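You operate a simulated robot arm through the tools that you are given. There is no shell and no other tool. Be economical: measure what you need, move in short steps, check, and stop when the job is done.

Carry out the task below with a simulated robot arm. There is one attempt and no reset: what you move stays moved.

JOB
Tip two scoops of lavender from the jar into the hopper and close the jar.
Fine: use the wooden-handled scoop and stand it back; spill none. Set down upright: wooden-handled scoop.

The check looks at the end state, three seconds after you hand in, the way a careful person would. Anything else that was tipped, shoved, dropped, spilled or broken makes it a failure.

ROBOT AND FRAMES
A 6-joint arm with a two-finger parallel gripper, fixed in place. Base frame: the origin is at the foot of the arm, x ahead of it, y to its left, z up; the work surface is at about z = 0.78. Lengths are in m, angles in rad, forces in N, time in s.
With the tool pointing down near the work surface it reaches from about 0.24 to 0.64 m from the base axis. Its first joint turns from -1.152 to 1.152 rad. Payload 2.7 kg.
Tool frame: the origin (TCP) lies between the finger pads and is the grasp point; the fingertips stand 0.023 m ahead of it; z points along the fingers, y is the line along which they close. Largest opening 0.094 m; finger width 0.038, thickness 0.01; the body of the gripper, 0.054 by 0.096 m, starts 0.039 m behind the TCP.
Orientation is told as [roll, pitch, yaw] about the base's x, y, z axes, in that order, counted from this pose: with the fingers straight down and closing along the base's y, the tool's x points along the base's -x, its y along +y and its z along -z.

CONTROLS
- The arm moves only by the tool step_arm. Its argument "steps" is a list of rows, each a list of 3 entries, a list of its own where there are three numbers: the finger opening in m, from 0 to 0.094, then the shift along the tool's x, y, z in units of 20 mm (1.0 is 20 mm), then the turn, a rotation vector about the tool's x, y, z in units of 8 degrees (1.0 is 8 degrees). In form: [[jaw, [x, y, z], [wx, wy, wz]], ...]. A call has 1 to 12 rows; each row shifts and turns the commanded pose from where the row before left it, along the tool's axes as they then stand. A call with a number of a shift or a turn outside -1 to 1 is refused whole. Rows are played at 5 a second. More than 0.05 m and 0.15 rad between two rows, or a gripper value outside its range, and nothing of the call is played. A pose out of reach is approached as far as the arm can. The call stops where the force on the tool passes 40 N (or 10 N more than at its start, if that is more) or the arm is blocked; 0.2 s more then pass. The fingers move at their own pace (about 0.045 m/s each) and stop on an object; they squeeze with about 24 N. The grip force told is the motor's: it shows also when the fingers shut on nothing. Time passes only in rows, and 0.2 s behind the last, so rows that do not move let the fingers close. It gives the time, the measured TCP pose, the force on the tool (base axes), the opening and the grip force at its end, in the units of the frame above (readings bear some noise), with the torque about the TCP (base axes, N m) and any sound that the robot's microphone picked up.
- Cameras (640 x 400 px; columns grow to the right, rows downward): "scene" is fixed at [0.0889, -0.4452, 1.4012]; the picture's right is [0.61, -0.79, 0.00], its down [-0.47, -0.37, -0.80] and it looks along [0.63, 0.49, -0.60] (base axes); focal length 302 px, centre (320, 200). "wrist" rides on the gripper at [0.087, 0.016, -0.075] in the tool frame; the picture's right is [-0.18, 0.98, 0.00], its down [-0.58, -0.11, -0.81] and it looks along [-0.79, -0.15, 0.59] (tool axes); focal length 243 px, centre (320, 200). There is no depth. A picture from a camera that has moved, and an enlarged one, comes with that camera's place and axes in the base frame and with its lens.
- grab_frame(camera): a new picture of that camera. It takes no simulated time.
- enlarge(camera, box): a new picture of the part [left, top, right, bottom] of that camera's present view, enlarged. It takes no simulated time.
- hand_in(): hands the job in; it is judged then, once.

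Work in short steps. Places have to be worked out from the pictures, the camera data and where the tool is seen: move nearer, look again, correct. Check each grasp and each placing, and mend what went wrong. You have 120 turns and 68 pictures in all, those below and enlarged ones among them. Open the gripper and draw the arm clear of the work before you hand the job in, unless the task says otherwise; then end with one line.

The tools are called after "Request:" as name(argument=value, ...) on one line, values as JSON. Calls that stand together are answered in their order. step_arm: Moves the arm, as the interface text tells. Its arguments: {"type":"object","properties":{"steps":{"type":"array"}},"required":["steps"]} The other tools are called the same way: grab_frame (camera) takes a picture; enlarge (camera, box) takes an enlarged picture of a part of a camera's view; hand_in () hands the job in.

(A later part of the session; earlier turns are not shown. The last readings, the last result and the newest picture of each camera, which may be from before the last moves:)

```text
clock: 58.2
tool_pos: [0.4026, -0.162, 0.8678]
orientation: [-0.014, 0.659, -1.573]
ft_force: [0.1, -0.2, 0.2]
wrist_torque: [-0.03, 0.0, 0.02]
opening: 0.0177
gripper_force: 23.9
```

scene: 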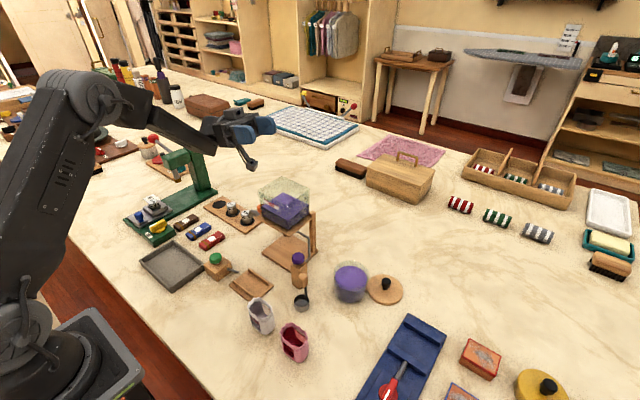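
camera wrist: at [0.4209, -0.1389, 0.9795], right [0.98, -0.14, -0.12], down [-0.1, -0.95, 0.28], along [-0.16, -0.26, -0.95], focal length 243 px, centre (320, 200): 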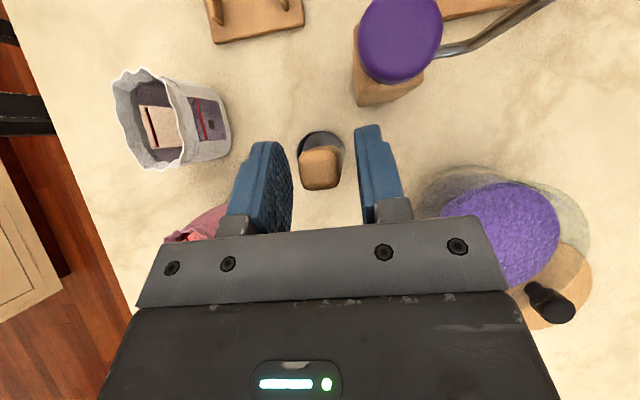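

Gripped (17.7 mm). Lift 80 mm straight up (combination of tool x and −z).

Request:
step_arm(steps=[[0.0, [0.3, 0, -0.39], [0, 0, 0]], [0.0, [0.613, 0, -0.79], [0, 0, 0]], [0.0, [0.613, 0, -0.79], [0, 0, 0]], [0.0, [0.613, 0, -0.79], [0, 0, 0]], [0.0, [0.613, 0, -0.79], [0, 0, 0]]])

Request:
grab_frame(camera="wrist")

Request:
grab_frame(camera="scene")

```text
clock: 59.4
tool_pos: [0.4046, -0.1629, 0.9585]
orientation: [-0.016, 0.66, -1.574]
ft_force: [0.3, -0.8, -0.2]
wrist_torque: [0.03, -0.04, -0.01]
opening: 0.0178
gripper_force: 23.8
```

```text
34 pictures are left
camera wrist: at [0.422, -0.1398, 1.0692], right [0.98, -0.14, -0.12], down [-0.1, -0.95, 0.28], along [-0.16, -0.26, -0.95], focal length 243 px, centre (320, 200)
```

wrist: 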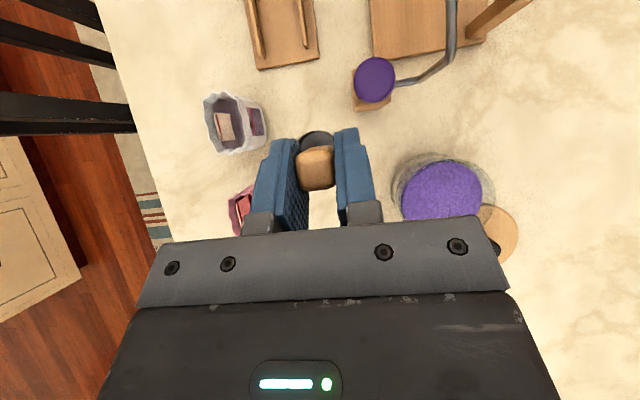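

```text
33 pictures are left
```

scene: 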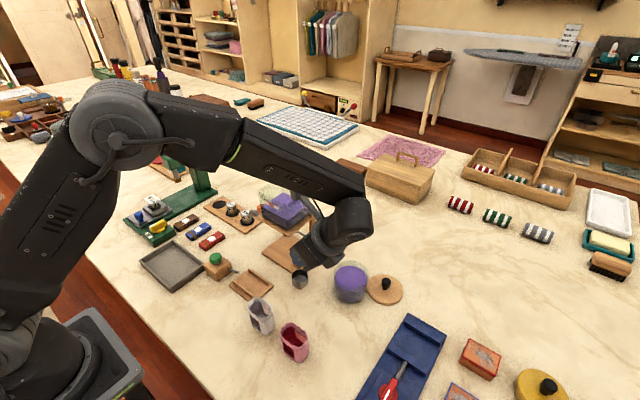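

Scoop lifted upright. Cup offset from TCP: (−0.007,+0.008), rim −0.071, bottom −0.088. Jar centre ≈(0.497,−0.219), rim≈0.85, lavender surface≈0.826. I carry the scoop above the jar.

Request:
step_arm(steps=[[0.0, [0.3, 0, -0.4], [0, 0, 0]], [0.0, [0.3, 0, -0.4], [0, 0, 0]], [0.0, [-0.4, 0.83, -0.33], [0, 0, 0]], [0.0, [-0.4, 0.83, -0.33], [0, 0, 0]], [0.0, [-0.4, 0.83, -0.33], [0, 0, 0]], [0.0, [-0.4, 0.83, -0.33], [0, 0, 0]], [0.0, [-0.4, 0.83, -0.33], [0, 0, 0]], [0.0, [-0.16, 0.83, -0.05], [0, 0, 0]]])

Request:
grab_frame(camera="wrist")

Request:
enlarge(camera="scene", box=[290, 210, 430, 320])

```text
clock: 61.2
tool_pos: [0.5031, -0.2178, 0.9777]
orientation: [-0.016, 0.66, -1.574]
ft_force: [0.8, 0.0, -0.2]
wrist_torque: [-0.01, -0.02, -0.03]
opening: 0.0177
gripper_force: 23.6
```

```text
32 pictures are left
camera wrist: at [0.5224, -0.1939, 1.089], right [0.98, -0.14, -0.12], down [-0.1, -0.95, 0.28], along [-0.16, -0.26, -0.95], focal length 243 px, centre (320, 200)
```

wrist: 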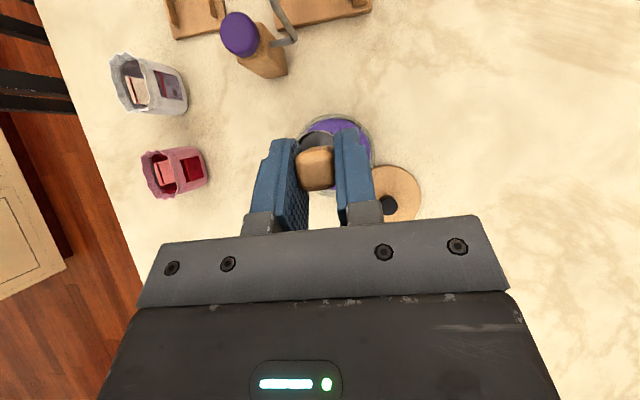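

```text
3.64 times, centred on (360, 265) of scene
camera zoom: at [0.0889, -0.4452, 1.4012], right [0.61, -0.79, 0.0], down [-0.47, -0.37, -0.8], along [0.63, 0.49, -0.6], focal length 1098 px, centre (174, -36)
```

zoom: 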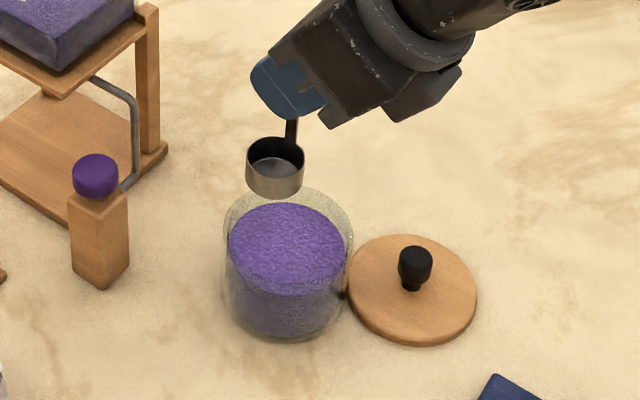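

Cup is over the jar as computed. I tilt the cup 30° (mouth toward +y), shift to TCP y=−0.204, and lower partway.

Request:
step_arm(steps=[[0.0, [0, 0, 0], [0, -1, 0]], [0.0, [0, 0, 0], [0, -1, 0]], [0.0, [0, 0, 0], [0, -1, 0]], [0.0, [0, 0, 0], [0, -0.75, 0]], [0.0, [0.7, -0.05, 0.1], [0, 0, 0]], [0.0, [-0.139, 0, 0.99], [0, 0, 0]], [0.0, [-0.139, 0, 0.99], [0, 0, 0]], [0.0, [0, 0, 0], [0, 0, 0]]])

Request:
enlarge(camera="scene", box=[290, 210, 430, 320])

```text
clock: 63.0
tool_pos: [0.5017, -0.2033, 0.9376]
orientation: [-0.011, 0.138, -1.568]
ft_force: [0.4, 0.1, -0.6]
wrist_torque: [0.03, 0.0, 0.0]
opening: 0.0176
gripper_force: 24.3
```

```text
3.64 times, centred on (360, 265) of scene
camera zoom: at [0.0889, -0.4452, 1.4012], right [0.61, -0.79, 0.0], down [-0.47, -0.37, -0.8], along [0.63, 0.49, -0.6], focal length 1098 px, centre (174, -36)
```

zoom: 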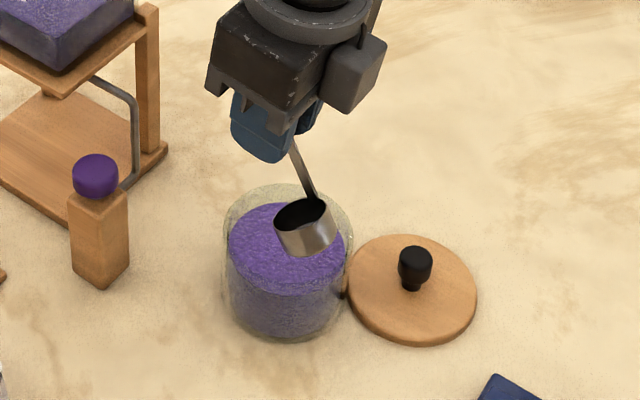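

Cup is inside but near the −y wall; I shift +4 mm in y and lower slowly into the lavender.

Request:
step_arm(steps=[[0.0, [0.22, 0, 0.03], [0, 0, 0]], [0.0, [-0.07, 0, 0.5], [0, 0, 0]], [0.0, [-0.07, 0, 0.5], [0, 0, 0]], [0.0, [-0.07, 0, 0.5], [0, 0, 0]], [0.0, [-0.07, 0, 0.4], [0, 0, 0]], [0.0, [-0.05, 0, 0.4], [0, 0, 0]], [0.0, [0, 0, 0], [0, 0, 0]]])

Request:
enlarge(camera="scene", box=[290, 210, 430, 320])

```text
clock: 64.6
tool_pos: [0.5007, -0.1993, 0.8923]
orientation: [-0.012, 0.136, -1.569]
ft_force: [0.4, -0.6, -0.8]
wrist_torque: [0.01, -0.01, -0.01]
opening: 0.0175
gripper_force: 23.5
```

```text
3.64 times, centred on (360, 265) of scene
camera zoom: at [0.0889, -0.4452, 1.4012], right [0.61, -0.79, 0.0], down [-0.47, -0.37, -0.8], along [0.63, 0.49, -0.6], focal length 1098 px, centre (174, -36)
```

zoom: 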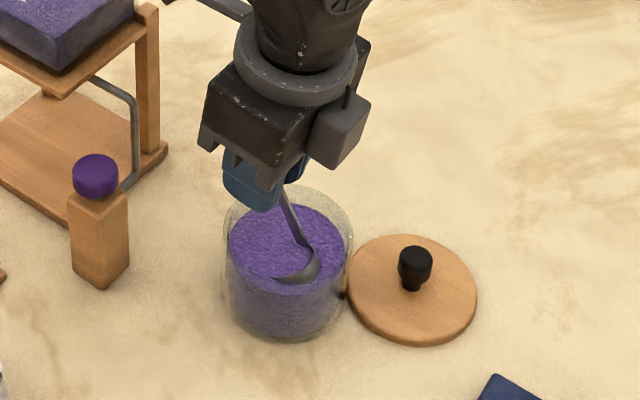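

The cup is biting in. Now sweep: level the cup while moving the TCP −y ~20 mm and 4 mm deeper.

Request:
step_arm(steps=[[0.0, [-0.22, 0, 0.08], [0, 0.94, 0]], [0.0, [-0.22, 0, 0.02], [0, 0.94, 0]], [0.0, [-0.22, 0, -0.02], [0, 0.94, 0]], [0.0, [-0.2, 0, -0.06], [0, 0.93, 0]], [0.0, [0, 0, 0], [0, 0, 0]]])

Request:
enlarge(camera="scene", box=[290, 210, 430, 320])

```text
clock: 65.8
tool_pos: [0.5003, -0.2164, 0.8849]
orientation: [-0.015, 0.661, -1.574]
ft_force: [0.1, 0.0, -0.1]
wrist_torque: [-0.04, -0.02, 0.02]
opening: 0.0175
gripper_force: 23.4
```

```text
3.64 times, centred on (360, 265) of scene
camera zoom: at [0.0889, -0.4452, 1.4012], right [0.61, -0.79, 0.0], down [-0.47, -0.37, -0.8], along [0.63, 0.49, -0.6], focal length 1098 px, centre (174, -36)
```

zoom: 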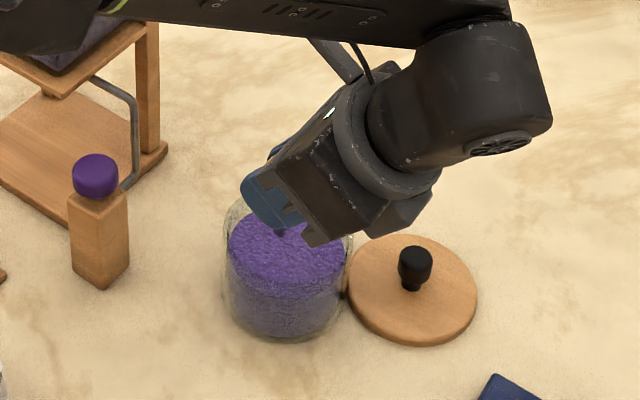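

Cup is level and submerged. Lift slowly straight up and look at the load.

Request:
step_arm(steps=[[0.0, [0.2, 0, -0.26], [0, 0, 0]], [0.0, [0.25, 0, -0.32], [0, 0, 0]], [0.0, [0.3, 0, -0.4], [0, 0, 0]], [0.0, [0.4, 0, -0.52], [0, 0, 0]], [0.0, [0.4, 0, -0.52], [0, 0, 0]], [0.0, [0.4, 0, -0.52], [0, 0, 0]], [0.0, [0.4, 0, -0.52], [0, 0, 0]], [0.0, [0.4, 0, -0.52], [0, 0, 0]], [0.0, [0, 0, 0], [0, 0, 0]]])

Request:
enlarge(camera="scene", box=[290, 210, 430, 320])

```text
clock: 67.8
tool_pos: [0.5034, -0.2155, 0.9761]
orientation: [-0.014, 0.657, -1.575]
ft_force: [0.0, -0.2, -0.5]
wrist_torque: [-0.01, -0.01, 0.04]
opening: 0.0177
gripper_force: 23.5
```

```text
3.64 times, centred on (360, 265) of scene
camera zoom: at [0.0889, -0.4452, 1.4012], right [0.61, -0.79, 0.0], down [-0.47, -0.37, -0.8], along [0.63, 0.49, -0.6], focal length 1098 px, centre (174, -36)
```

zoom: 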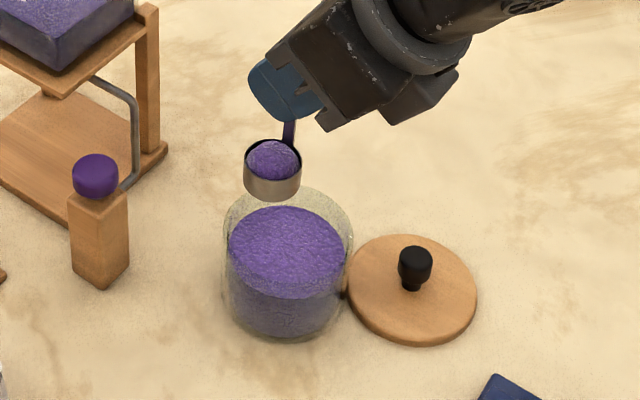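

A full scoop. I raise it gently to z≈1.12, keeping it level.

Request:
step_arm(steps=[[0.0, [0.25, 0, -0.32], [0, 0, 0]], [0.0, [0.43, 0, -0.555], [0, 0, 0]], [0.0, [0.43, 0, -0.555], [0, 0, 0]], [0.0, [0.43, 0, -0.555], [0, 0, 0]], [0.0, [0.43, 0, -0.555], [0, 0, 0]], [0.0, [0.43, 0, -0.555], [0, 0, 0]], [0.0, [0.43, 0, -0.555], [0, 0, 0]], [0.0, [0.43, 0, -0.555], [0, 0, 0]], [0.0, [0.43, 0, -0.555], [0, 0, 0]], [0.0, [0.43, 0, -0.555], [0, 0, 0]], [0.0, [0.43, 0, -0.555], [0, 0, 0]], [0.0, [0.2, 0, -0.26], [0, 0, 0]]])

```text
clock: 70.4
tool_pos: [0.4998, -0.2121, 1.1271]
orientation: [-0.011, 0.66, -1.575]
ft_force: [-0.3, -0.5, -0.5]
wrist_torque: [-0.01, -0.02, 0.05]
opening: 0.0173
gripper_force: 24.0
out of reach, approached as far as the arm can: row 11, 12
```

Slight reach limit; now carry it +y by 0.158 m smoothly, dipping 5 mm.

Request:
step_arm(steps=[[0.0, [0.2, 0, 0.4], [0, 0, 0]], [0.0, [0.55, 0, 0.43], [0, 0, 0]], [0.0, [0.58, 0, 0.45], [0, 0, 0]], [0.0, [0.58, 0, 0.45], [0, 0, 0]], [0.0, [0.58, 0, 0.45], [0, 0, 0]], [0.0, [0.58, 0, 0.45], [0, 0, 0]], [0.0, [0.58, 0, 0.45], [0, 0, 0]], [0.0, [0.58, 0, 0.45], [0, 0, 0]], [0.0, [0.58, 0, 0.45], [0, 0, 0]], [0.0, [0.58, 0, 0.45], [0, 0, 0]], [0.0, [0.55, 0, 0.43], [0, 0, 0]], [0.0, [0.2, 0, 0.15], [0, 0, 0]]])

Request:
grab_frame(camera="scene")

```text
clock: 73.0
tool_pos: [0.4992, -0.055, 1.1226]
orientation: [-0.015, 0.66, -1.573]
ft_force: [-0.7, 0.8, -1.3]
wrist_torque: [-0.04, -0.01, 0.0]
opening: 0.0179
gripper_force: 24.4
```

```text
26 pictures are left
```

scene: 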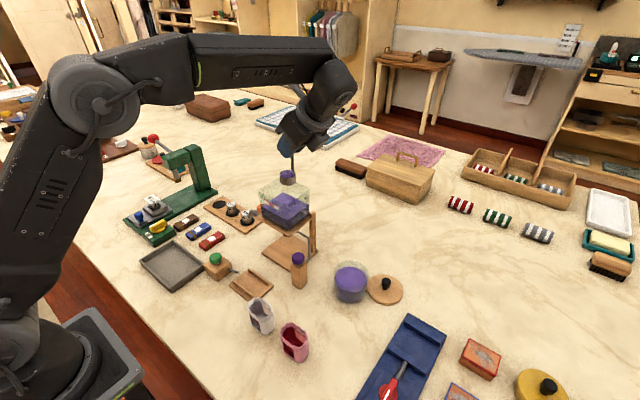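

Cup is above the hopper's middle. I lower 15 mm and tip, keeping the pouring lip near y≈−0.028 throughout.

Request:
step_arm(steps=[[0.0, [-0.46, 0, 0.59], [0, 0, 0]], [0.0, [0.406, 0, 0.317], [0, -1, 0]], [0.0, [0.446, 0, 0.258], [0, -1, 0]], [0.0, [0.477, 0, 0.193], [0, -1, 0]], [0.0, [0.485, 0, 0.121], [0, -1, 0]], [0.0, [0.497, 0, 0.052], [0, -1, 0]], [0.0, [0.5, 0, -0.017], [0, -1, 0]], [0.0, [0.394, 0, -0.069], [0, -1, 0]], [0.0, [0.38, 0, -0.124], [0, -1, 0]], [0.0, [0.36, 0, -0.175], [0, -1, 0]], [0.0, [0.195, 0, -0.131], [0, -1, 0]], [0.0, [0.175, 0, -0.157], [0, -1, 0]]])

Request:
enlarge(camera="scene", box=[220, 120, 380, 240])

```text
clock: 75.6
tool_pos: [0.4984, 0.04, 1.1082]
orientation: [-0.015, -0.88, -1.55]
ft_force: [-0.6, -0.9, -0.4]
wrist_torque: [0.04, 0.01, 0.0]
opening: 0.0175
gripper_force: 23.9
```

```text
3.33 times, centred on (300, 180) of scene
camera zoom: at [0.0889, -0.4452, 1.4012], right [0.61, -0.79, 0.0], down [-0.47, -0.37, -0.8], along [0.63, 0.49, -0.6], focal length 1006 px, centre (387, 267)
```

zoom: 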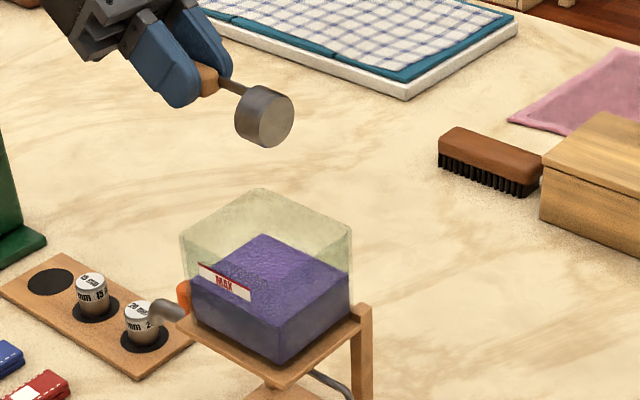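

Lavender landed inside (a small heap). I tip another 40° and hold to empty the cup.

Request:
step_arm(steps=[[0.0, [0, 0, 0], [0, -1, 0]], [0.0, [0, 0, 0], [0, -1, 0]], [0.0, [0, 0, 0], [0, -1, 0]], [0.0, [0, 0, 0], [0, -1, 0]], [0.0, [0, 0, 0], [0, -0.8, 0]], [0.0, [0, 0, 0], [0, 0, 0]], [0.0, [0, 0, 0], [0, 0, 0]], [0.0, [0, 0, 0], [0, 0, 0]]])

Request:
enlarge(camera="scene", box=[220, 120, 380, 240])

```text
clock: 77.4
tool_pos: [0.498, 0.0404, 1.1068]
orientation: [-0.441, -1.543, -1.126]
ft_force: [-0.3, 0.1, -1.2]
wrist_torque: [0.05, 0.01, 0.02]
opening: 0.0174
gripper_force: 23.7
```

```text
3.33 times, centred on (300, 180) of scene
camera zoom: at [0.0889, -0.4452, 1.4012], right [0.61, -0.79, 0.0], down [-0.47, -0.37, -0.8], along [0.63, 0.49, -0.6], focal length 1006 px, centre (387, 267)
```

zoom: 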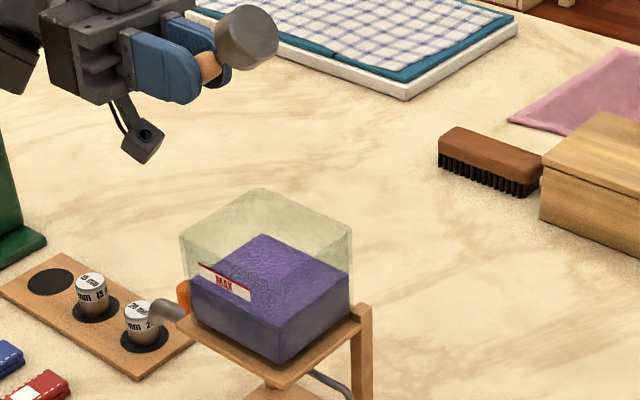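

Cup empty, level of hopper raised slightly, nothing spilled. I reverse the tipping motion.

Request:
step_arm(steps=[[0.0, [0, 0, 0], [0, 0.8, 0]], [0.0, [0, 0, 0], [0, 1, 0]], [0.0, [0, 0, 0], [0, 1, 0]], [0.0, [0, 0, 0], [0, 1, 0]], [0.0, [0, 0, 0], [0, 1, 0]], [0.0, [0, 0, 0], [0, 1, 0]], [0.0, [-0.175, 0, 0.157], [0, 1, 0]], [0.0, [-0.195, 0, 0.131], [0, 1, 0]], [0.0, [-0.36, 0, 0.175], [0, 1, 0]], [0.0, [-0.38, 0, 0.124], [0, 1, 0]], [0.0, [-0.394, 0, 0.069], [0, 1, 0]]])

Request:
step_arm(steps=[[0.0, [-0.5, 0, 0.017], [0, 1, 0]], [0.0, [-0.497, 0, -0.052], [0, 1, 0]], [0.0, [-0.485, 0, -0.121], [0, 1, 0]], [0.0, [-0.477, 0, -0.193], [0, 1, 0]], [0.0, [-0.446, 0, -0.258], [0, 1, 0]], [0.0, [-0.406, 0, -0.317], [0, 0, 0]], [0.0, [0.46, 0, -0.59], [0, 0, 0]], [0.0, [0, 0, 0], [0, 0, 0]]])

Request:
enlarge(camera="scene", box=[220, 100, 420, 320])

```text
clock: 79.8
tool_pos: [0.4986, 0.007, 1.1086]
orientation: [-0.012, -0.036, -1.564]
ft_force: [-0.3, 0.3, -1.2]
wrist_torque: [0.05, 0.0, 0.01]
opening: 0.0174
gripper_force: 24.1
```

```text
clock: 81.6
tool_pos: [0.4995, -0.0538, 1.1228]
orientation: [-0.014, 0.662, -1.574]
ft_force: [-1.2, 0.2, -0.7]
wrist_torque: [-0.02, -0.03, 0.0]
opening: 0.0176
gripper_force: 23.7
```

```text
1.82 times, centred on (320, 210) of scene
camera zoom: at [0.0889, -0.4452, 1.4012], right [0.61, -0.79, 0.0], down [-0.47, -0.37, -0.8], along [0.63, 0.49, -0.6], focal length 549 px, centre (320, 182)
```

zoom: 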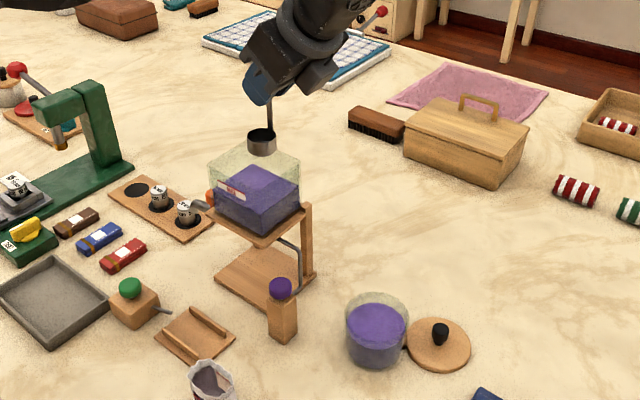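

Back level; scoop clean. Return over the jar for the second scoop.

Request:
step_arm(steps=[[0.0, [-0.79, 0, -0.613], [0, 0, 0]], [0.0, [-0.79, 0, -0.613], [0, 0, 0]], [0.0, [-0.79, 0, -0.613], [0, 0, 0]], [0.0, [-0.79, 0, -0.613], [0, 0, 0]], [0.0, [-0.79, 0, -0.613], [0, 0, 0]], [0.0, [-0.79, 0, -0.5], [0, 0, 0]], [0.0, [-0.79, 0, -0.4], [0, 0, 0]], [0.0, [-0.85, 0, -0.5], [0, 0, 0]], [0.0, [-0.613, 0, 0.79], [0, 0, 0]], [0.0, [-0.613, 0, 0.79], [0, 0, 0]], [0.0, [-0.613, 0, 0.79], [0, 0, 0]]])

```text
clock: 84.0
tool_pos: [0.4996, -0.2098, 1.0561]
orientation: [-0.013, 0.659, -1.577]
ft_force: [-0.1, 0.2, -1.3]
wrist_torque: [0.04, -0.01, 0.03]
opening: 0.0175
gripper_force: 24.0
```

Descend over the jar, tilt 30°, and align like the first time.

Request:
step_arm(steps=[[0.0, [-0.613, 0, 0.79], [0, 0, 0]], [0.0, [-0.613, 0, 0.79], [0, 0, 0]], [0.0, [-0.613, 0, 0.79], [0, 0, 0]], [0.0, [-0.55, 0, 0.71], [0, 0, 0]], [0.0, [0, 0, 0], [0, -1, 0]], [0.0, [0, 0, 0], [0, -1, 0]], [0.0, [0, 0, 0], [0, -1, 0]], [0.0, [0.5, 0.05, 0.07], [0, -0.75, 0]], [0.0, [-0.139, 0, 0.99], [0, 0, 0]], [0.0, [-0.139, 0, 0.99], [0, 0, 0]], [0.0, [0, 0, 0], [0, 0, 0]]])

Request:
enlarge(camera="scene", box=[290, 210, 430, 320])

```text
clock: 86.4
tool_pos: [0.4983, -0.2006, 0.9387]
orientation: [-0.01, 0.136, -1.568]
ft_force: [0.7, -0.2, -0.7]
wrist_torque: [0.05, -0.01, 0.01]
opening: 0.0175
gripper_force: 23.8
```

```text
3.64 times, centred on (360, 265) of scene
camera zoom: at [0.0889, -0.4452, 1.4012], right [0.61, -0.79, 0.0], down [-0.47, -0.37, -0.8], along [0.63, 0.49, -0.6], focal length 1098 px, centre (174, -36)
```

zoom: 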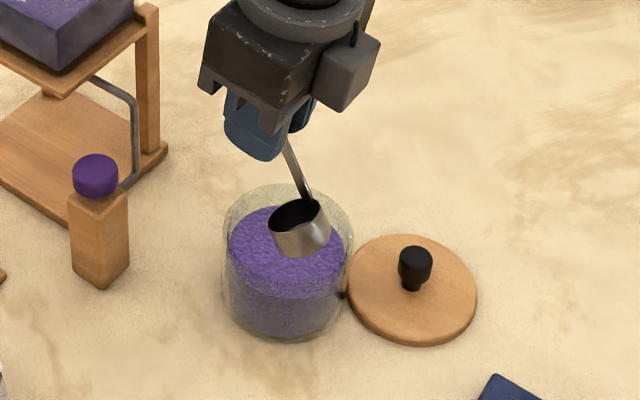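

Same position as before. Lower into the lavender (slightly deeper), sweep level, and lift.

Request:
step_arm(steps=[[0.0, [0.05, 0.1, 0], [0, 0, 0]], [0.0, [-0.07, 0, 0.5], [0, 0, 0]], [0.0, [-0.07, 0, 0.5], [0, 0, 0]], [0.0, [-0.07, 0, 0.5], [0, 0, 0]], [0.0, [-0.07, 0, 0.5], [0, 0, 0]], [0.0, [-0.06, 0, 0.45], [0, 0, 0]], [0.0, [-0.22, 0, 0.08], [0, 0.94, 0]], [0.0, [-0.22, 0, 0.02], [0, 0.94, 0]], [0.0, [-0.22, 0, -0.02], [0, 0.94, 0]], [0.0, [-0.2, 0, -0.06], [0, 0.93, 0]], [0.0, [0, 0, 0], [0, 0, 0]]])

Request:
step_arm(steps=[[0.0, [0.2, 0, -0.26], [0, 0, 0]], [0.0, [0.25, 0, -0.32], [0, 0, 0]], [0.0, [0.3, 0, -0.4], [0, 0, 0]], [0.0, [0.4, 0, -0.52], [0, 0, 0]], [0.0, [0.4, 0, -0.52], [0, 0, 0]], [0.0, [0.4, 0, -0.52], [0, 0, 0]], [0.0, [0.4, 0, -0.52], [0, 0, 0]], [0.0, [0.4, 0, -0.52], [0, 0, 0]], [0.0, [0, 0, 0], [0, 0, 0]]])

Request:
enlarge(camera="scene", box=[290, 210, 430, 320])

```text
clock: 88.8
tool_pos: [0.5005, -0.216, 0.8844]
orientation: [-0.013, 0.662, -1.575]
ft_force: [0.6, 0.8, -1.0]
wrist_torque: [0.01, 0.01, 0.01]
opening: 0.0174
gripper_force: 24.0
```

```text
clock: 90.8
tool_pos: [0.5031, -0.2162, 0.9735]
orientation: [-0.014, 0.659, -1.575]
ft_force: [0.3, 0.3, -1.4]
wrist_torque: [0.0, -0.03, 0.01]
opening: 0.0176
gripper_force: 24.1
```

```text
3.64 times, centred on (360, 265) of scene
camera zoom: at [0.0889, -0.4452, 1.4012], right [0.61, -0.79, 0.0], down [-0.47, -0.37, -0.8], along [0.63, 0.49, -0.6], focal length 1098 px, centre (174, -36)
```

zoom: 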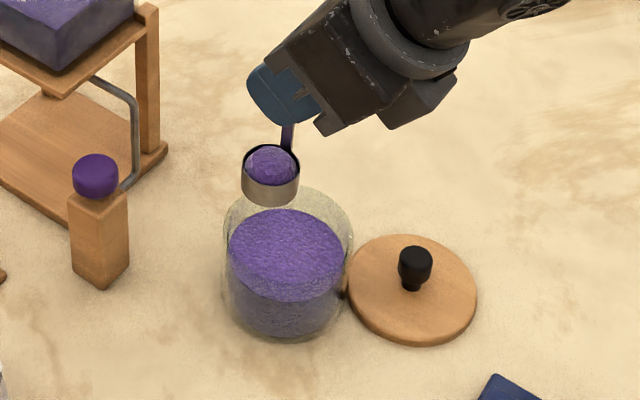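

Second full scoop. Same raise and carry as before.

Request:
step_arm(steps=[[0.0, [0.25, 0, -0.32], [0, 0, 0]], [0.0, [0.43, 0, -0.555], [0, 0, 0]], [0.0, [0.43, 0, -0.555], [0, 0, 0]], [0.0, [0.43, 0, -0.555], [0, 0, 0]], [0.0, [0.43, 0, -0.555], [0, 0, 0]], [0.0, [0.43, 0, -0.555], [0, 0, 0]], [0.0, [0.43, 0, -0.555], [0, 0, 0]], [0.0, [0.43, 0, -0.555], [0, 0, 0]], [0.0, [0.43, 0, -0.555], [0, 0, 0]], [0.0, [0.43, 0, -0.555], [0, 0, 0]], [0.0, [0.35, -0.1, -0.46], [0, 0, 0]], [0.0, [0, -0.1, 0], [0, 0, 0]]])

Request:
step_arm(steps=[[0.0, [0.2, 0, 0.15], [0, 0, 0]], [0.0, [0.55, 0, 0.43], [0, 0, 0]], [0.0, [0.58, 0, 0.45], [0, 0, 0]], [0.0, [0.58, 0, 0.45], [0, 0, 0]], [0.0, [0.58, 0, 0.45], [0, 0, 0]], [0.0, [0.58, 0, 0.45], [0, 0, 0]], [0.0, [0.58, 0, 0.45], [0, 0, 0]], [0.0, [0.58, 0, 0.45], [0, 0, 0]], [0.0, [0.58, 0, 0.45], [0, 0, 0]], [0.0, [0.58, 0, 0.45], [0, 0, 0]], [0.0, [0.55, 0, 0.43], [0, 0, 0]], [0.0, [0.3, 0, 0.23], [0, 0, 0]]])

```text
clock: 93.4
tool_pos: [0.5, -0.2176, 1.1195]
orientation: [-0.013, 0.66, -1.573]
ft_force: [1.6, -0.2, -1.6]
wrist_torque: [-0.01, -0.03, 0.03]
opening: 0.0177
gripper_force: 24.1
```

```text
clock: 96.0
tool_pos: [0.4987, -0.0579, 1.12]
orientation: [-0.014, 0.66, -1.573]
ft_force: [-0.3, -0.3, -1.0]
wrist_torque: [-0.04, 0.02, 0.03]
opening: 0.0178
gripper_force: 24.0
```

In place (3 mm short in y, corrected in the first row). Tip again.

Request:
step_arm(steps=[[0.0, [-0.26, 0, 0.56], [0, 0, 0]], [0.0, [0.406, 0, 0.317], [0, -1, 0]], [0.0, [0.446, 0, 0.258], [0, -1, 0]], [0.0, [0.477, 0, 0.193], [0, -1, 0]], [0.0, [0.485, 0, 0.121], [0, -1, 0]], [0.0, [0.497, 0, 0.052], [0, -1, 0]], [0.0, [0.5, 0, -0.017], [0, -1, 0]], [0.0, [0.394, 0, -0.069], [0, -1, 0]], [0.0, [0.38, 0, -0.124], [0, -1, 0]], [0.0, [0.36, 0, -0.175], [0, -1, 0]], [0.0, [0.195, 0, -0.131], [0, -1, 0]], [0.0, [0.175, 0, -0.157], [0, -1, 0]]])

Request:
step_arm(steps=[[0.0, [0, 0, 0], [0, -1, 0]], [0.0, [0, 0, 0], [0, -1, 0]], [0.0, [0, 0, 0], [0, -1, 0]], [0.0, [0, 0, 0], [0, -1, 0]], [0.0, [0, 0, 0], [0, -0.8, 0]], [0.0, [0, 0, 0], [0, 0, 0]], [0.0, [0, 0, 0], [0, 0, 0]], [0.0, [0, 0, 0], [0, 0, 0]]])

Request:
enlarge(camera="scene", box=[220, 120, 380, 240])

```text
clock: 98.6
tool_pos: [0.4965, 0.0389, 1.1074]
orientation: [-0.016, -0.879, -1.554]
ft_force: [0.4, 0.5, -0.5]
wrist_torque: [0.03, -0.04, -0.02]
opening: 0.0178
gripper_force: 24.3
```

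```text
clock: 100.4
tool_pos: [0.498, 0.0379, 1.1075]
orientation: [-0.438, -1.545, -1.128]
ft_force: [-0.2, -1.1, -1.1]
wrist_torque: [0.05, -0.03, -0.02]
opening: 0.0176
gripper_force: 24.6
```

```text
3.33 times, centred on (300, 180) of scene
camera zoom: at [0.0889, -0.4452, 1.4012], right [0.61, -0.79, 0.0], down [-0.47, -0.37, -0.8], along [0.63, 0.49, -0.6], focal length 1006 px, centre (387, 267)
```

zoom: 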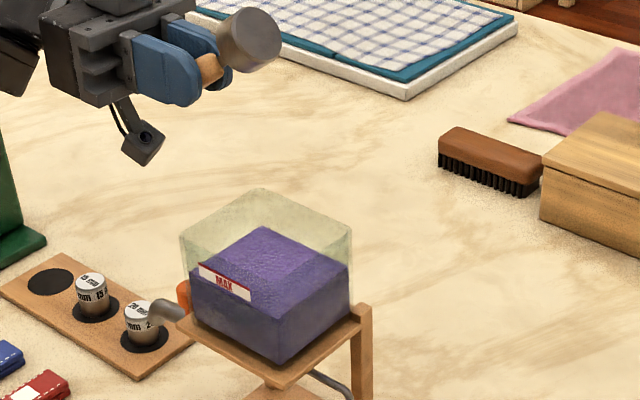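

Both scoops are in, level risen again, nothing spilled. Reverse the tipping.

Request:
step_arm(steps=[[0.0, [0, 0, 0], [0, 0.8, 0]], [0.0, [0, 0, 0], [0, 1, 0]], [0.0, [0, 0, 0], [0, 1, 0]], [0.0, [0, 0, 0], [0, 1, 0]], [0.0, [0, 0, 0], [0, 1, 0]], [0.0, [0, 0, 0], [0, 1, 0]], [0.0, [-0.175, 0, 0.157], [0, 1, 0]], [0.0, [-0.195, 0, 0.131], [0, 1, 0]], [0.0, [-0.36, 0, 0.175], [0, 1, 0]], [0.0, [-0.38, 0, 0.124], [0, 1, 0]], [0.0, [-0.394, 0, 0.069], [0, 1, 0]]])

Request:
step_arm(steps=[[0.0, [-0.5, 0, 0.017], [0, 1, 0]], [0.0, [-0.497, 0, -0.052], [0, 1, 0]], [0.0, [-0.485, 0, -0.121], [0, 1, 0]], [0.0, [-0.477, 0, -0.193], [0, 1, 0]], [0.0, [-0.446, 0, -0.258], [0, 1, 0]], [0.0, [-0.406, 0, -0.317], [0, 0, 0]], [0.0, [0.46, 0, -0.59], [0, 0, 0]], [0.0, [0, 0, 0], [0, 0, 0]]])

```text
clock: 102.8
tool_pos: [0.4984, 0.0047, 1.1076]
orientation: [-0.009, -0.036, -1.565]
ft_force: [0.5, -0.6, -1.2]
wrist_torque: [0.03, -0.02, -0.03]
opening: 0.0175
gripper_force: 23.7
```

```text
clock: 104.6
tool_pos: [0.4982, -0.0553, 1.1232]
orientation: [-0.014, 0.659, -1.576]
ft_force: [-0.3, 0.6, -1.1]
wrist_torque: [0.03, -0.01, -0.01]
opening: 0.0177
gripper_force: 23.8
```

Carry the scoop back above its original spot and descend most of the way.

Request:
step_arm(steps=[[0.0, [-0.705, -0.795, -0.547], [0, 0, 0]], [0.0, [-0.705, -0.795, -0.547], [0, 0, 0]], [0.0, [-0.705, -0.795, -0.547], [0, 0, 0]], [0.0, [-0.705, -0.795, -0.547], [0, 0, 0]], [0.0, [-0.705, -0.795, -0.547], [0, 0, 0]], [0.0, [-0.705, -0.795, -0.547], [0, 0, 0]], [0.0, [-0.613, 0, 0.79], [0, 0, 0]], [0.0, [-0.613, 0, 0.79], [0, 0, 0]], [0.0, [-0.613, 0, 0.79], [0, 0, 0]], [0.0, [-0.613, 0, 0.79], [0, 0, 0]], [0.0, [-0.613, 0, 0.79], [0, 0, 0]], [0.0, [-0.613, 0, 0.79], [0, 0, 0]]])

Request:
step_arm(steps=[[0.0, [-0.613, 0, 0.79], [0, 0, 0]], [0.0, [-0.613, 0, 0.79], [0, 0, 0]], [0.0, [-0.613, 0, 0.79], [0, 0, 0]], [0.0, [-0.613, 0, 0.79], [0, 0, 0]], [0.0, [0, 0, 0], [0, 0, 0]]])

Request:
grab_frame(camera="wrist")

Request:
enlarge(camera="scene", box=[250, 200, 410, 330])

```text
clock: 107.2
tool_pos: [0.4009, -0.1644, 1.003]
orientation: [-0.014, 0.66, -1.575]
ft_force: [-0.4, 0.0, -0.4]
wrist_torque: [0.02, -0.03, -0.01]
opening: 0.0175
gripper_force: 24.1
```

```text
clock: 108.4
tool_pos: [0.4001, -0.1646, 0.9231]
orientation: [-0.013, 0.659, -1.574]
ft_force: [-0.6, -0.1, -1.2]
wrist_torque: [-0.02, -0.03, -0.01]
opening: 0.0176
gripper_force: 23.9
```

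```text
19 pictures are left
camera wrist: at [0.4193, -0.1413, 1.034], right [0.98, -0.14, -0.12], down [-0.1, -0.95, 0.28], along [-0.16, -0.26, -0.95], focal length 243 px, centre (320, 200)
```

wrist: 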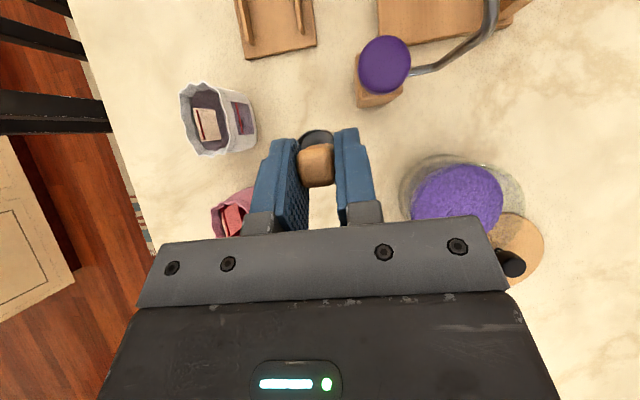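

```text
3.08 times, centred on (330, 265) of scene
camera zoom: at [0.0889, -0.4452, 1.4012], right [0.61, -0.79, 0.0], down [-0.47, -0.37, -0.8], along [0.63, 0.49, -0.6], focal length 929 px, centre (289, 0)
```

zoom: 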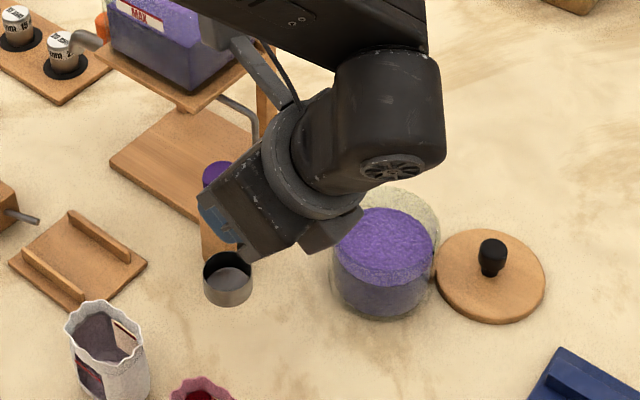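

The scoop is unchanged in the grasp. Correct 2.5 mm in x and y and descend to just above the original height.

Request:
step_arm(steps=[[0.0, [-0.5, 0.12, 0.87], [0, 0, 0]], [0.0, [-0.613, 0, 0.79], [0, 0, 0]], [0.0, [-0.3, 0, 0.39], [0, 0, 0]], [0.0, [-0.06, 0, 0.08], [0, 0, 0]], [0.0, [0, 0, 0], [0, 0, 0]]])

```text
clock: 109.6
tool_pos: [0.4035, -0.1616, 0.8719]
orientation: [-0.013, 0.659, -1.574]
ft_force: [0.6, 0.5, 0.0]
wrist_torque: [0.0, -0.01, -0.02]
opening: 0.0177
gripper_force: 23.6
```

4 mm above. Lower in ~1 mm steps.

Request:
step_arm(steps=[[0.0, [-0.035, 0, 0.045], [0, 0, 0]], [0.0, [-0.035, 0, 0.045], [0, 0, 0]], [0.0, [-0.035, 0, 0.045], [0, 0, 0]], [0.0, [0, 0, 0], [0, 0, 0]]])

```text
clock: 110.6
tool_pos: [0.4028, -0.1612, 0.8681]
orientation: [-0.012, 0.659, -1.572]
ft_force: [-1.5, 1.4, 20.8]
wrist_torque: [0.19, 0.14, 0.03]
opening: 0.0177
gripper_force: 24.5
```

Contact at the original height. Relieve by 0.6 mm, open, then look before withdrawing.

Request:
step_arm(steps=[[0.0, [0.02, 0, -0.026], [0, 0, 0]], [0.018, [0, 0, 0], [0, 0, 0]], [0.022, [0, 0, 0], [0, 0, 0]], [0.028, [0, 0, 0], [0, 0, 0]], [0.036, [0, 0, 0], [0, 0, 0]]])

Request:
grab_frame(camera="wrist")

```text
clock: 111.8
tool_pos: [0.4031, -0.161, 0.8686]
orientation: [-0.015, 0.66, -1.574]
ft_force: [0.3, -1.4, 0.1]
wrist_torque: [-0.02, 0.0, 0.02]
opening: 0.0359
gripper_force: 0.1
```

```text
17 pictures are left
camera wrist: at [0.4216, -0.138, 0.9797], right [0.98, -0.14, -0.12], down [-0.1, -0.95, 0.28], along [-0.16, -0.26, -0.95], focal length 243 px, centre (320, 200)
```

wrist: 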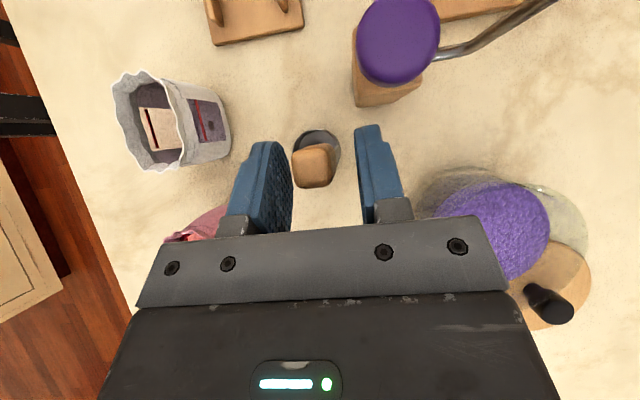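

The scoop stands, turned slightly and nearer the left pad. I shift 3 mm to centre, then withdraw along the tool axis.

Request:
step_arm(steps=[[0.038, [0, -0.1, 0], [0, 0, 0]], [0.038, [0, -0.08, 0], [0, 0, 0]], [0.038, [0, 0, -0.5], [0, 0, 0]], [0.038, [0, 0, -0.8], [0, 0, 0]], [0.038, [0, 0, -1], [0, 0, 0]], [0.038, [0, 0, -1], [0, 0, 0]], [0.038, [0, 0, -1], [0, 0, 0]], [0.038, [0, 0, -1], [0, 0, 0]], [0.038, [0, 0, -1], [0, 0, 0]], [0.038, [0, 0, 0], [0, 0, 0]]])

Request:
enlarge(camera="wrist", box=[240, 0, 440, 125])

Request:
enlarge(camera="scene", box=[250, 230, 370, 330])

```text
clock: 114.0
tool_pos: [0.402, -0.2369, 0.9677]
orientation: [-0.015, 0.66, -1.575]
ft_force: [0.0, 0.1, -0.2]
wrist_torque: [-0.01, -0.01, -0.02]
opening: 0.0376
gripper_force: 0.1
```

```text
3.20 times, centred on (340, 62) of wrist
camera zoom: at [0.4197, -0.2146, 1.0796], right [0.98, -0.14, -0.12], down [-0.1, -0.95, 0.28], along [-0.16, -0.26, -0.95], focal length 776 px, centre (256, 640)
```

zoom: 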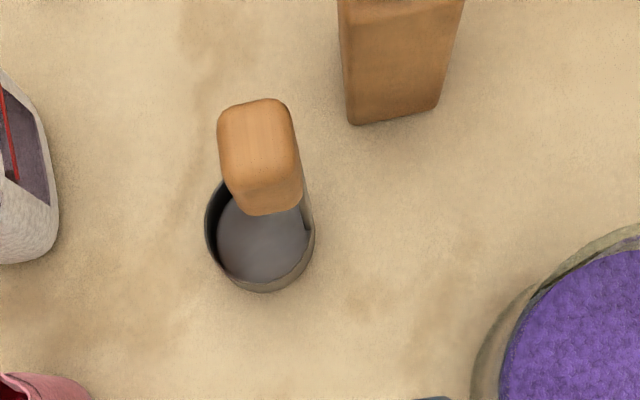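

```text
4.00 times, centred on (310, 280) of scene
camera zoom: at [0.0889, -0.4452, 1.4012], right [0.61, -0.79, 0.0], down [-0.47, -0.37, -0.8], along [0.63, 0.49, -0.6], focal length 1208 px, centre (360, -120)
```

zoom: 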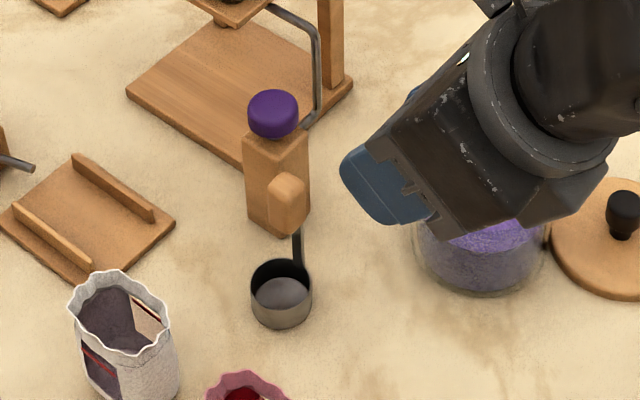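

Scoop stands upright at its place. Now rise, level the tool, and yaw back.

Request:
step_arm(steps=[[0.05, [0.613, 0, -0.79], [0, 0, 0]], [0.05, [0.613, 0, -0.79], [0, 0, 0]], [0.05, [0.613, 0, -0.79], [0, 0, 0]], [0.05, [0.613, 0, -0.79], [0, 0, 0]], [0.05, [0, 0, 0], [0, -1, 0]], [0.05, [0, 0, 0], [0, -1, 0]], [0.05, [0, 0, 0], [0, -1, 0]], [0.05, [0, 0, 0], [0, -1, 0]], [0.05, [0, 0, 0], [0, -0.73, 0]]])

Request:
step_arm(steps=[[0.05, [0, 0, 0], [0, 0, -1]], [0.05, [0, 0, 0], [0, 0, -1]], [0.05, [0, 0, 0], [0, 0, -1]], [0.05, [0, 0, 0], [0, 0, -1]], [0.05, [0, 0, 0], [0, 0, -1]], [0.05, [0, 0, 0], [0, 0, -1]], [0.05, [0, 0, 0], [0, 0, -1]], [0.05, [0, 0, 0], [0, 0, -1]], [0.05, [0, 0, 0], [0, 0, -1]], [0.05, [0, 0, 0], [0, 0, -1]], [0.05, [0, 0, 0], [0, 0, -1]], [0.05, [0, 0, 0], [0, 0, -0.3]]])

```text
clock: 116.0
tool_pos: [0.4021, -0.2375, 1.0481]
orientation: [-0.01, -0.002, -1.565]
ft_force: [0.1, 0.6, 0.0]
wrist_torque: [0.05, -0.01, -0.03]
opening: 0.0499
gripper_force: 0.0
```

```text
clock: 118.6
tool_pos: [0.4017, -0.2384, 1.0478]
orientation: [-0.001, 0.013, 0.015]
ft_force: [0.3, -0.2, -0.5]
wrist_torque: [0.0, -0.01, 0.0]
opening: 0.0503
gripper_force: 0.1
```

Move above the lid knob at (0.551,−0.2885).

Request:
step_arm(steps=[[0.05, [-0.93, -0.31, 0], [0, 0, 0]], [0.05, [-0.93, -0.31, 0], [0, 0, 0]], [0.05, [-0.93, -0.31, 0], [0, 0, 0]], [0.05, [-0.93, -0.31, 0], [0, 0, 0]], [0.05, [-0.93, -0.31, 0], [0, 0, 0]], [0.05, [-0.93, -0.31, 0], [0, 0, 0]], [0.05, [-0.93, -0.31, 0], [0, 0, 0]], [0.05, [-0.93, -0.31, 0], [0, 0, 0]]])

Request:
step_arm(steps=[[0.05, [0, 0, 1], [0, 0, 0]], [0.05, [0, 0, 1], [0, 0, 0]], [0.05, [0, 0, 1], [0, 0, 0]], [0.05, [0, 0, 1], [0, 0, 0]], [0.05, [0, 0, 1], [0, 0, 0]], [0.05, [0, 0, 1], [0, 0, 0]], [0.05, [0, 0, 1], [0, 0, 0]], [0.05, [0, 0, 1], [0, 0, 0]], [0.05, [0, 0, 1], [0, 0, 0]], [0.05, [0, 0, 0], [0, 0, 0]]])

Request:
grab_frame(camera="wrist")

```text
clock: 120.4
tool_pos: [0.5505, -0.2841, 1.0463]
orientation: [0.002, 0.013, 0.013]
ft_force: [0.2, -0.2, 0.3]
wrist_torque: [0.01, -0.01, 0.01]
opening: 0.05
gripper_force: 0.1
```

```text
clock: 122.6
tool_pos: [0.5488, -0.2862, 0.8667]
orientation: [0.0, 0.012, 0.012]
ft_force: [-0.5, -0.3, -1.1]
wrist_torque: [-0.02, -0.01, 0.03]
opening: 0.0499
gripper_force: 0.1
```

```text
14 pictures are left
camera wrist: at [0.464, -0.2701, 0.9415], right [0.17, 0.99, 0.0], down [0.59, -0.1, 0.8], along [0.79, -0.14, -0.6], focal length 243 px, centre (320, 200)
```

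wrist: 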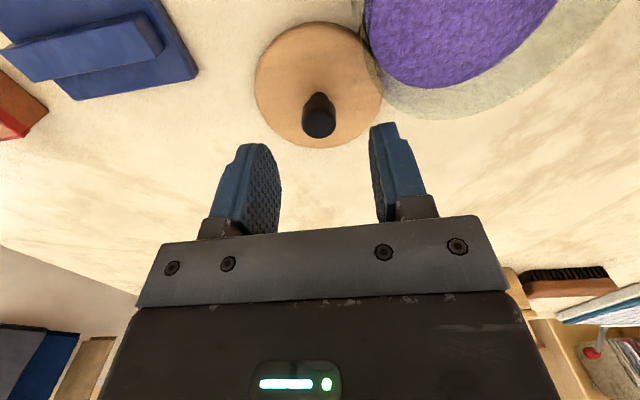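

Aligned. Descend to z≈0.8245 and close on the knob.

Request:
step_arm(steps=[[0.05, [-0.1, -0.1, 0.8], [0, 0, 0]], [0.05, [0, 0, 0.8], [0, 0, 0]], [0.05, [0, 0, 0.45], [0, 0, 0]], [0.05, [0, 0, 0], [0, 0, 0]], [0.02, [0, 0, 0], [0, 0, 0]], [0.0, [0, 0, 0], [0, 0, 0]], [0.0, [0, 0, 0], [0, 0, 0]], [0.0, [0, 0, 0], [0, 0, 0]]])

```text
clock: 124.4
tool_pos: [0.5511, -0.2889, 0.8264]
orientation: [0.001, 0.011, 0.012]
ft_force: [-0.1, 0.5, -0.1]
wrist_torque: [0.05, 0.02, 0.0]
opening: 0.0205
gripper_force: 24.1
```

Knob held. Lift, move back above the jar (TCP 0.4953,−0.2194) and stop at z≈0.91 to check.

Request:
step_arm(steps=[[0.0, [0, 0, -0.4], [0, 0, 0]], [0.0, [0, 0, -0.8], [0, 0, 0]], [0.0, [0, 0, -1], [0, 0, 0]], [0.0, [0, 0, -1], [0, 0, 0]], [0.0, [0, 0, -1], [0, 0, 0]], [0.0, [0, 0, -1], [0, 0, 0]], [0.0, [0.7, 0.87, 0], [0, 0, 0]], [0.0, [0.7, 0.87, 0], [0, 0, 0]], [0.0, [0.7, 0.87, 0], [0, 0, 0]], [0.0, [0.68, 0.86, 0], [0, 0, 0]], [0.0, [0, 0, 0], [0, 0, 0]]])

Request:
enlarge(camera="scene", box=[290, 200, 430, 320])

```text
clock: 126.8
tool_pos: [0.4956, -0.2184, 0.9307]
orientation: [0.0, 0.01, 0.012]
ft_force: [0.0, 0.6, -1.3]
wrist_torque: [-0.02, 0.01, -0.03]
opening: 0.0203
gripper_force: 23.6
```

```text
3.33 times, centred on (360, 260) of scene
camera zoom: at [0.0889, -0.4452, 1.4012], right [0.61, -0.79, 0.0], down [-0.47, -0.37, -0.8], along [0.63, 0.49, -0.6], focal length 1006 px, centre (187, 0)
```

zoom: 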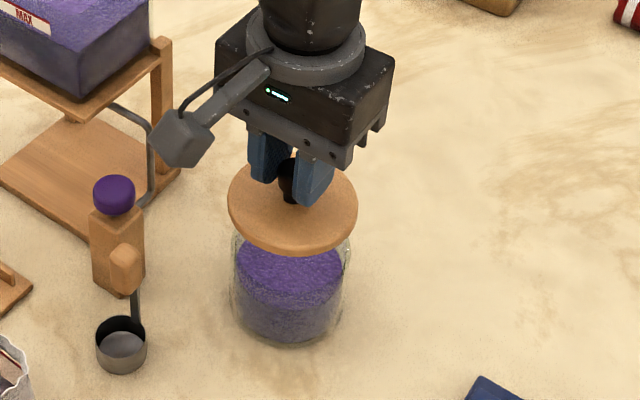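

Lid is right above the jar. Shift −1 mm in y and lower gently to near seating height.

Request:
step_arm(steps=[[0.0, [0.02, -0.04, 0.5], [0, 0, 0]], [0.0, [0, 0, 0.5], [0, 0, 0]], [0.0, [0, 0, 0.5], [0, 0, 0]], [0.0, [0, 0, 0.3], [0, 0, 0]], [0.0, [0, 0, 0.1], [0, 0, 0]], [0.0, [0, 0, 0], [0, 0, 0]]])

```text
clock: 128.2
tool_pos: [0.4961, -0.2198, 0.891]
orientation: [0.0, 0.014, 0.012]
ft_force: [-0.2, -0.1, 0.2]
wrist_torque: [-0.01, 0.03, -0.04]
opening: 0.0202
gripper_force: 23.5
```

Request:
step_arm(steps=[[0.0, [0.03, 0, 0.06], [0, 0, 0]], [0.0, [0, 0, 0.06], [0, 0, 0]], [0.0, [0, 0, 0], [0, 0, 0]]])

Request:
enlarge(camera="scene", box=[290, 200, 430, 320])

```text
clock: 129.0
tool_pos: [0.4959, -0.2198, 0.8898]
orientation: [0.002, 0.012, 0.011]
ft_force: [-0.6, -1.0, 0.0]
wrist_torque: [0.01, -0.01, -0.02]
opening: 0.0202
gripper_force: 24.0
```

```text
3.33 times, centred on (360, 260) of scene
camera zoom: at [0.0889, -0.4452, 1.4012], right [0.61, -0.79, 0.0], down [-0.47, -0.37, -0.8], along [0.63, 0.49, -0.6], focal length 1006 px, centre (187, 0)
```

zoom: 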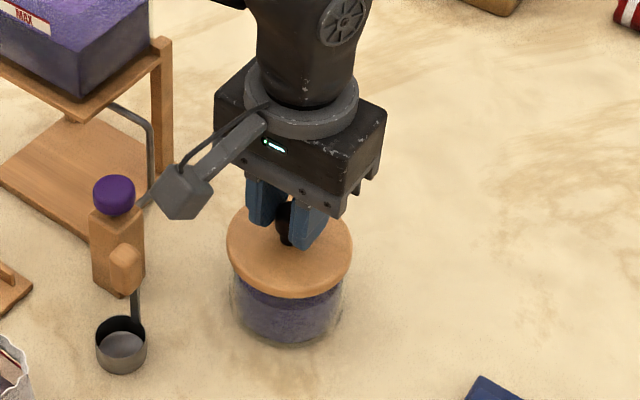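

No contact yet; continue in 1 mm steps.

Request:
step_arm(steps=[[0.0, [0, 0, 0.05], [0, 0, 0]], [0.0, [0, 0, 0.05], [0, 0, 0]], [0.0, [0, 0, 0], [0, 0, 0]]])

```text
clock: 129.8
tool_pos: [0.4938, -0.22, 0.8878]
orientation: [0.0, 0.012, 0.012]
ft_force: [0.0, -0.9, 0.2]
wrist_torque: [0.03, -0.02, 0.02]
opening: 0.0203
gripper_force: 24.0
```

Request:
step_arm(steps=[[0.0, [0, 0, 0.05], [0, 0, 0]], [0.0, [0, 0, 0.05], [0, 0, 0]], [0.0, [0, 0, 0], [0, 0, 0]]])

```text
clock: 130.6
tool_pos: [0.495, -0.219, 0.888]
orientation: [-0.001, 0.008, 0.013]
ft_force: [-2.7, 2.3, 18.7]
wrist_torque: [0.22, 0.0, 0.03]
opening: 0.0202
gripper_force: 23.6
```

Contact at 0.888, the original seating height. Relieve, open, and rise.

Request:
step_arm(steps=[[0.0, [0, 0, -0.03], [0, 0, 0]], [0.02, [0, 0, 0], [0, 0, 0]], [0.03, [0, 0, 0], [0, 0, 0]], [0.05, [0, 0, 0], [0, 0, 0]], [0.05, [0, 0, -0.3], [0, 0, 0]], [0.05, [0, 0, -1], [0, 0, 0]], [0.05, [0, 0, -1], [0, 0, 0]], [0.05, [0, 0, -1], [0, 0, 0]], [0.05, [0, 0, -1], [0, 0, 0]], [0.05, [0, 0, -1], [0, 0, 0]], [0.05, [0, 0, -1], [0, 0, 0]]])

Request:
enlarge(camera="scene", box=[310, 220, 410, 320])

Request:
grab_frame(camera="wrist")

```text
clock: 133.0
tool_pos: [0.4959, -0.2201, 1.013]
orientation: [0.001, 0.01, 0.012]
ft_force: [1.0, 0.7, -0.2]
wrist_torque: [0.02, 0.02, 0.02]
opening: 0.05
gripper_force: 0.0
heard: snap
```

```text
4.00 times, centred on (360, 270) of scene
camera zoom: at [0.0889, -0.4452, 1.4012], right [0.61, -0.79, 0.0], down [-0.47, -0.37, -0.8], along [0.63, 0.49, -0.6], focal length 1208 px, centre (160, -80)
```

zoom: 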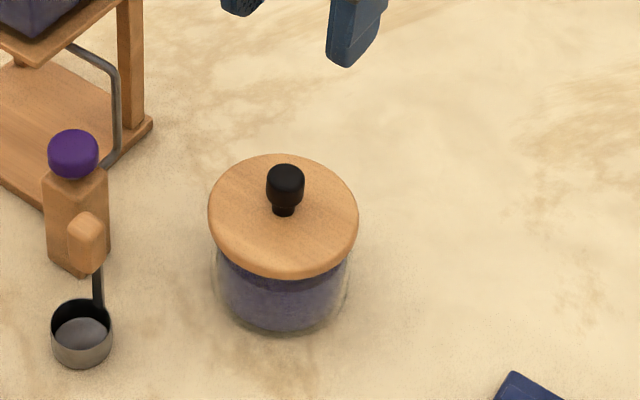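

```text
10 pictures are left
camera wrist: at [0.4108, -0.2044, 1.0878], right [0.17, 0.99, 0.0], down [0.59, -0.1, 0.8], along [0.79, -0.14, -0.6], focal length 243 px, centre (320, 200)
```

wrist: 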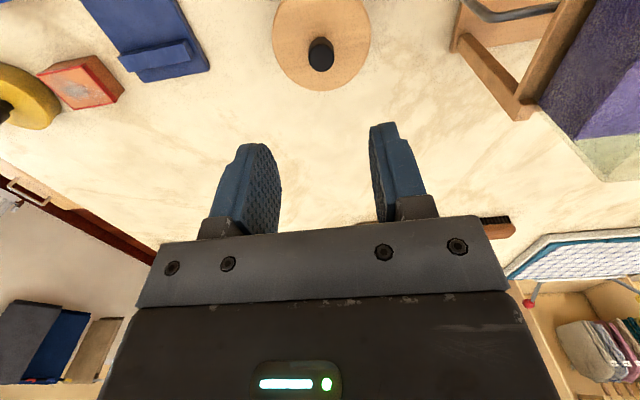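

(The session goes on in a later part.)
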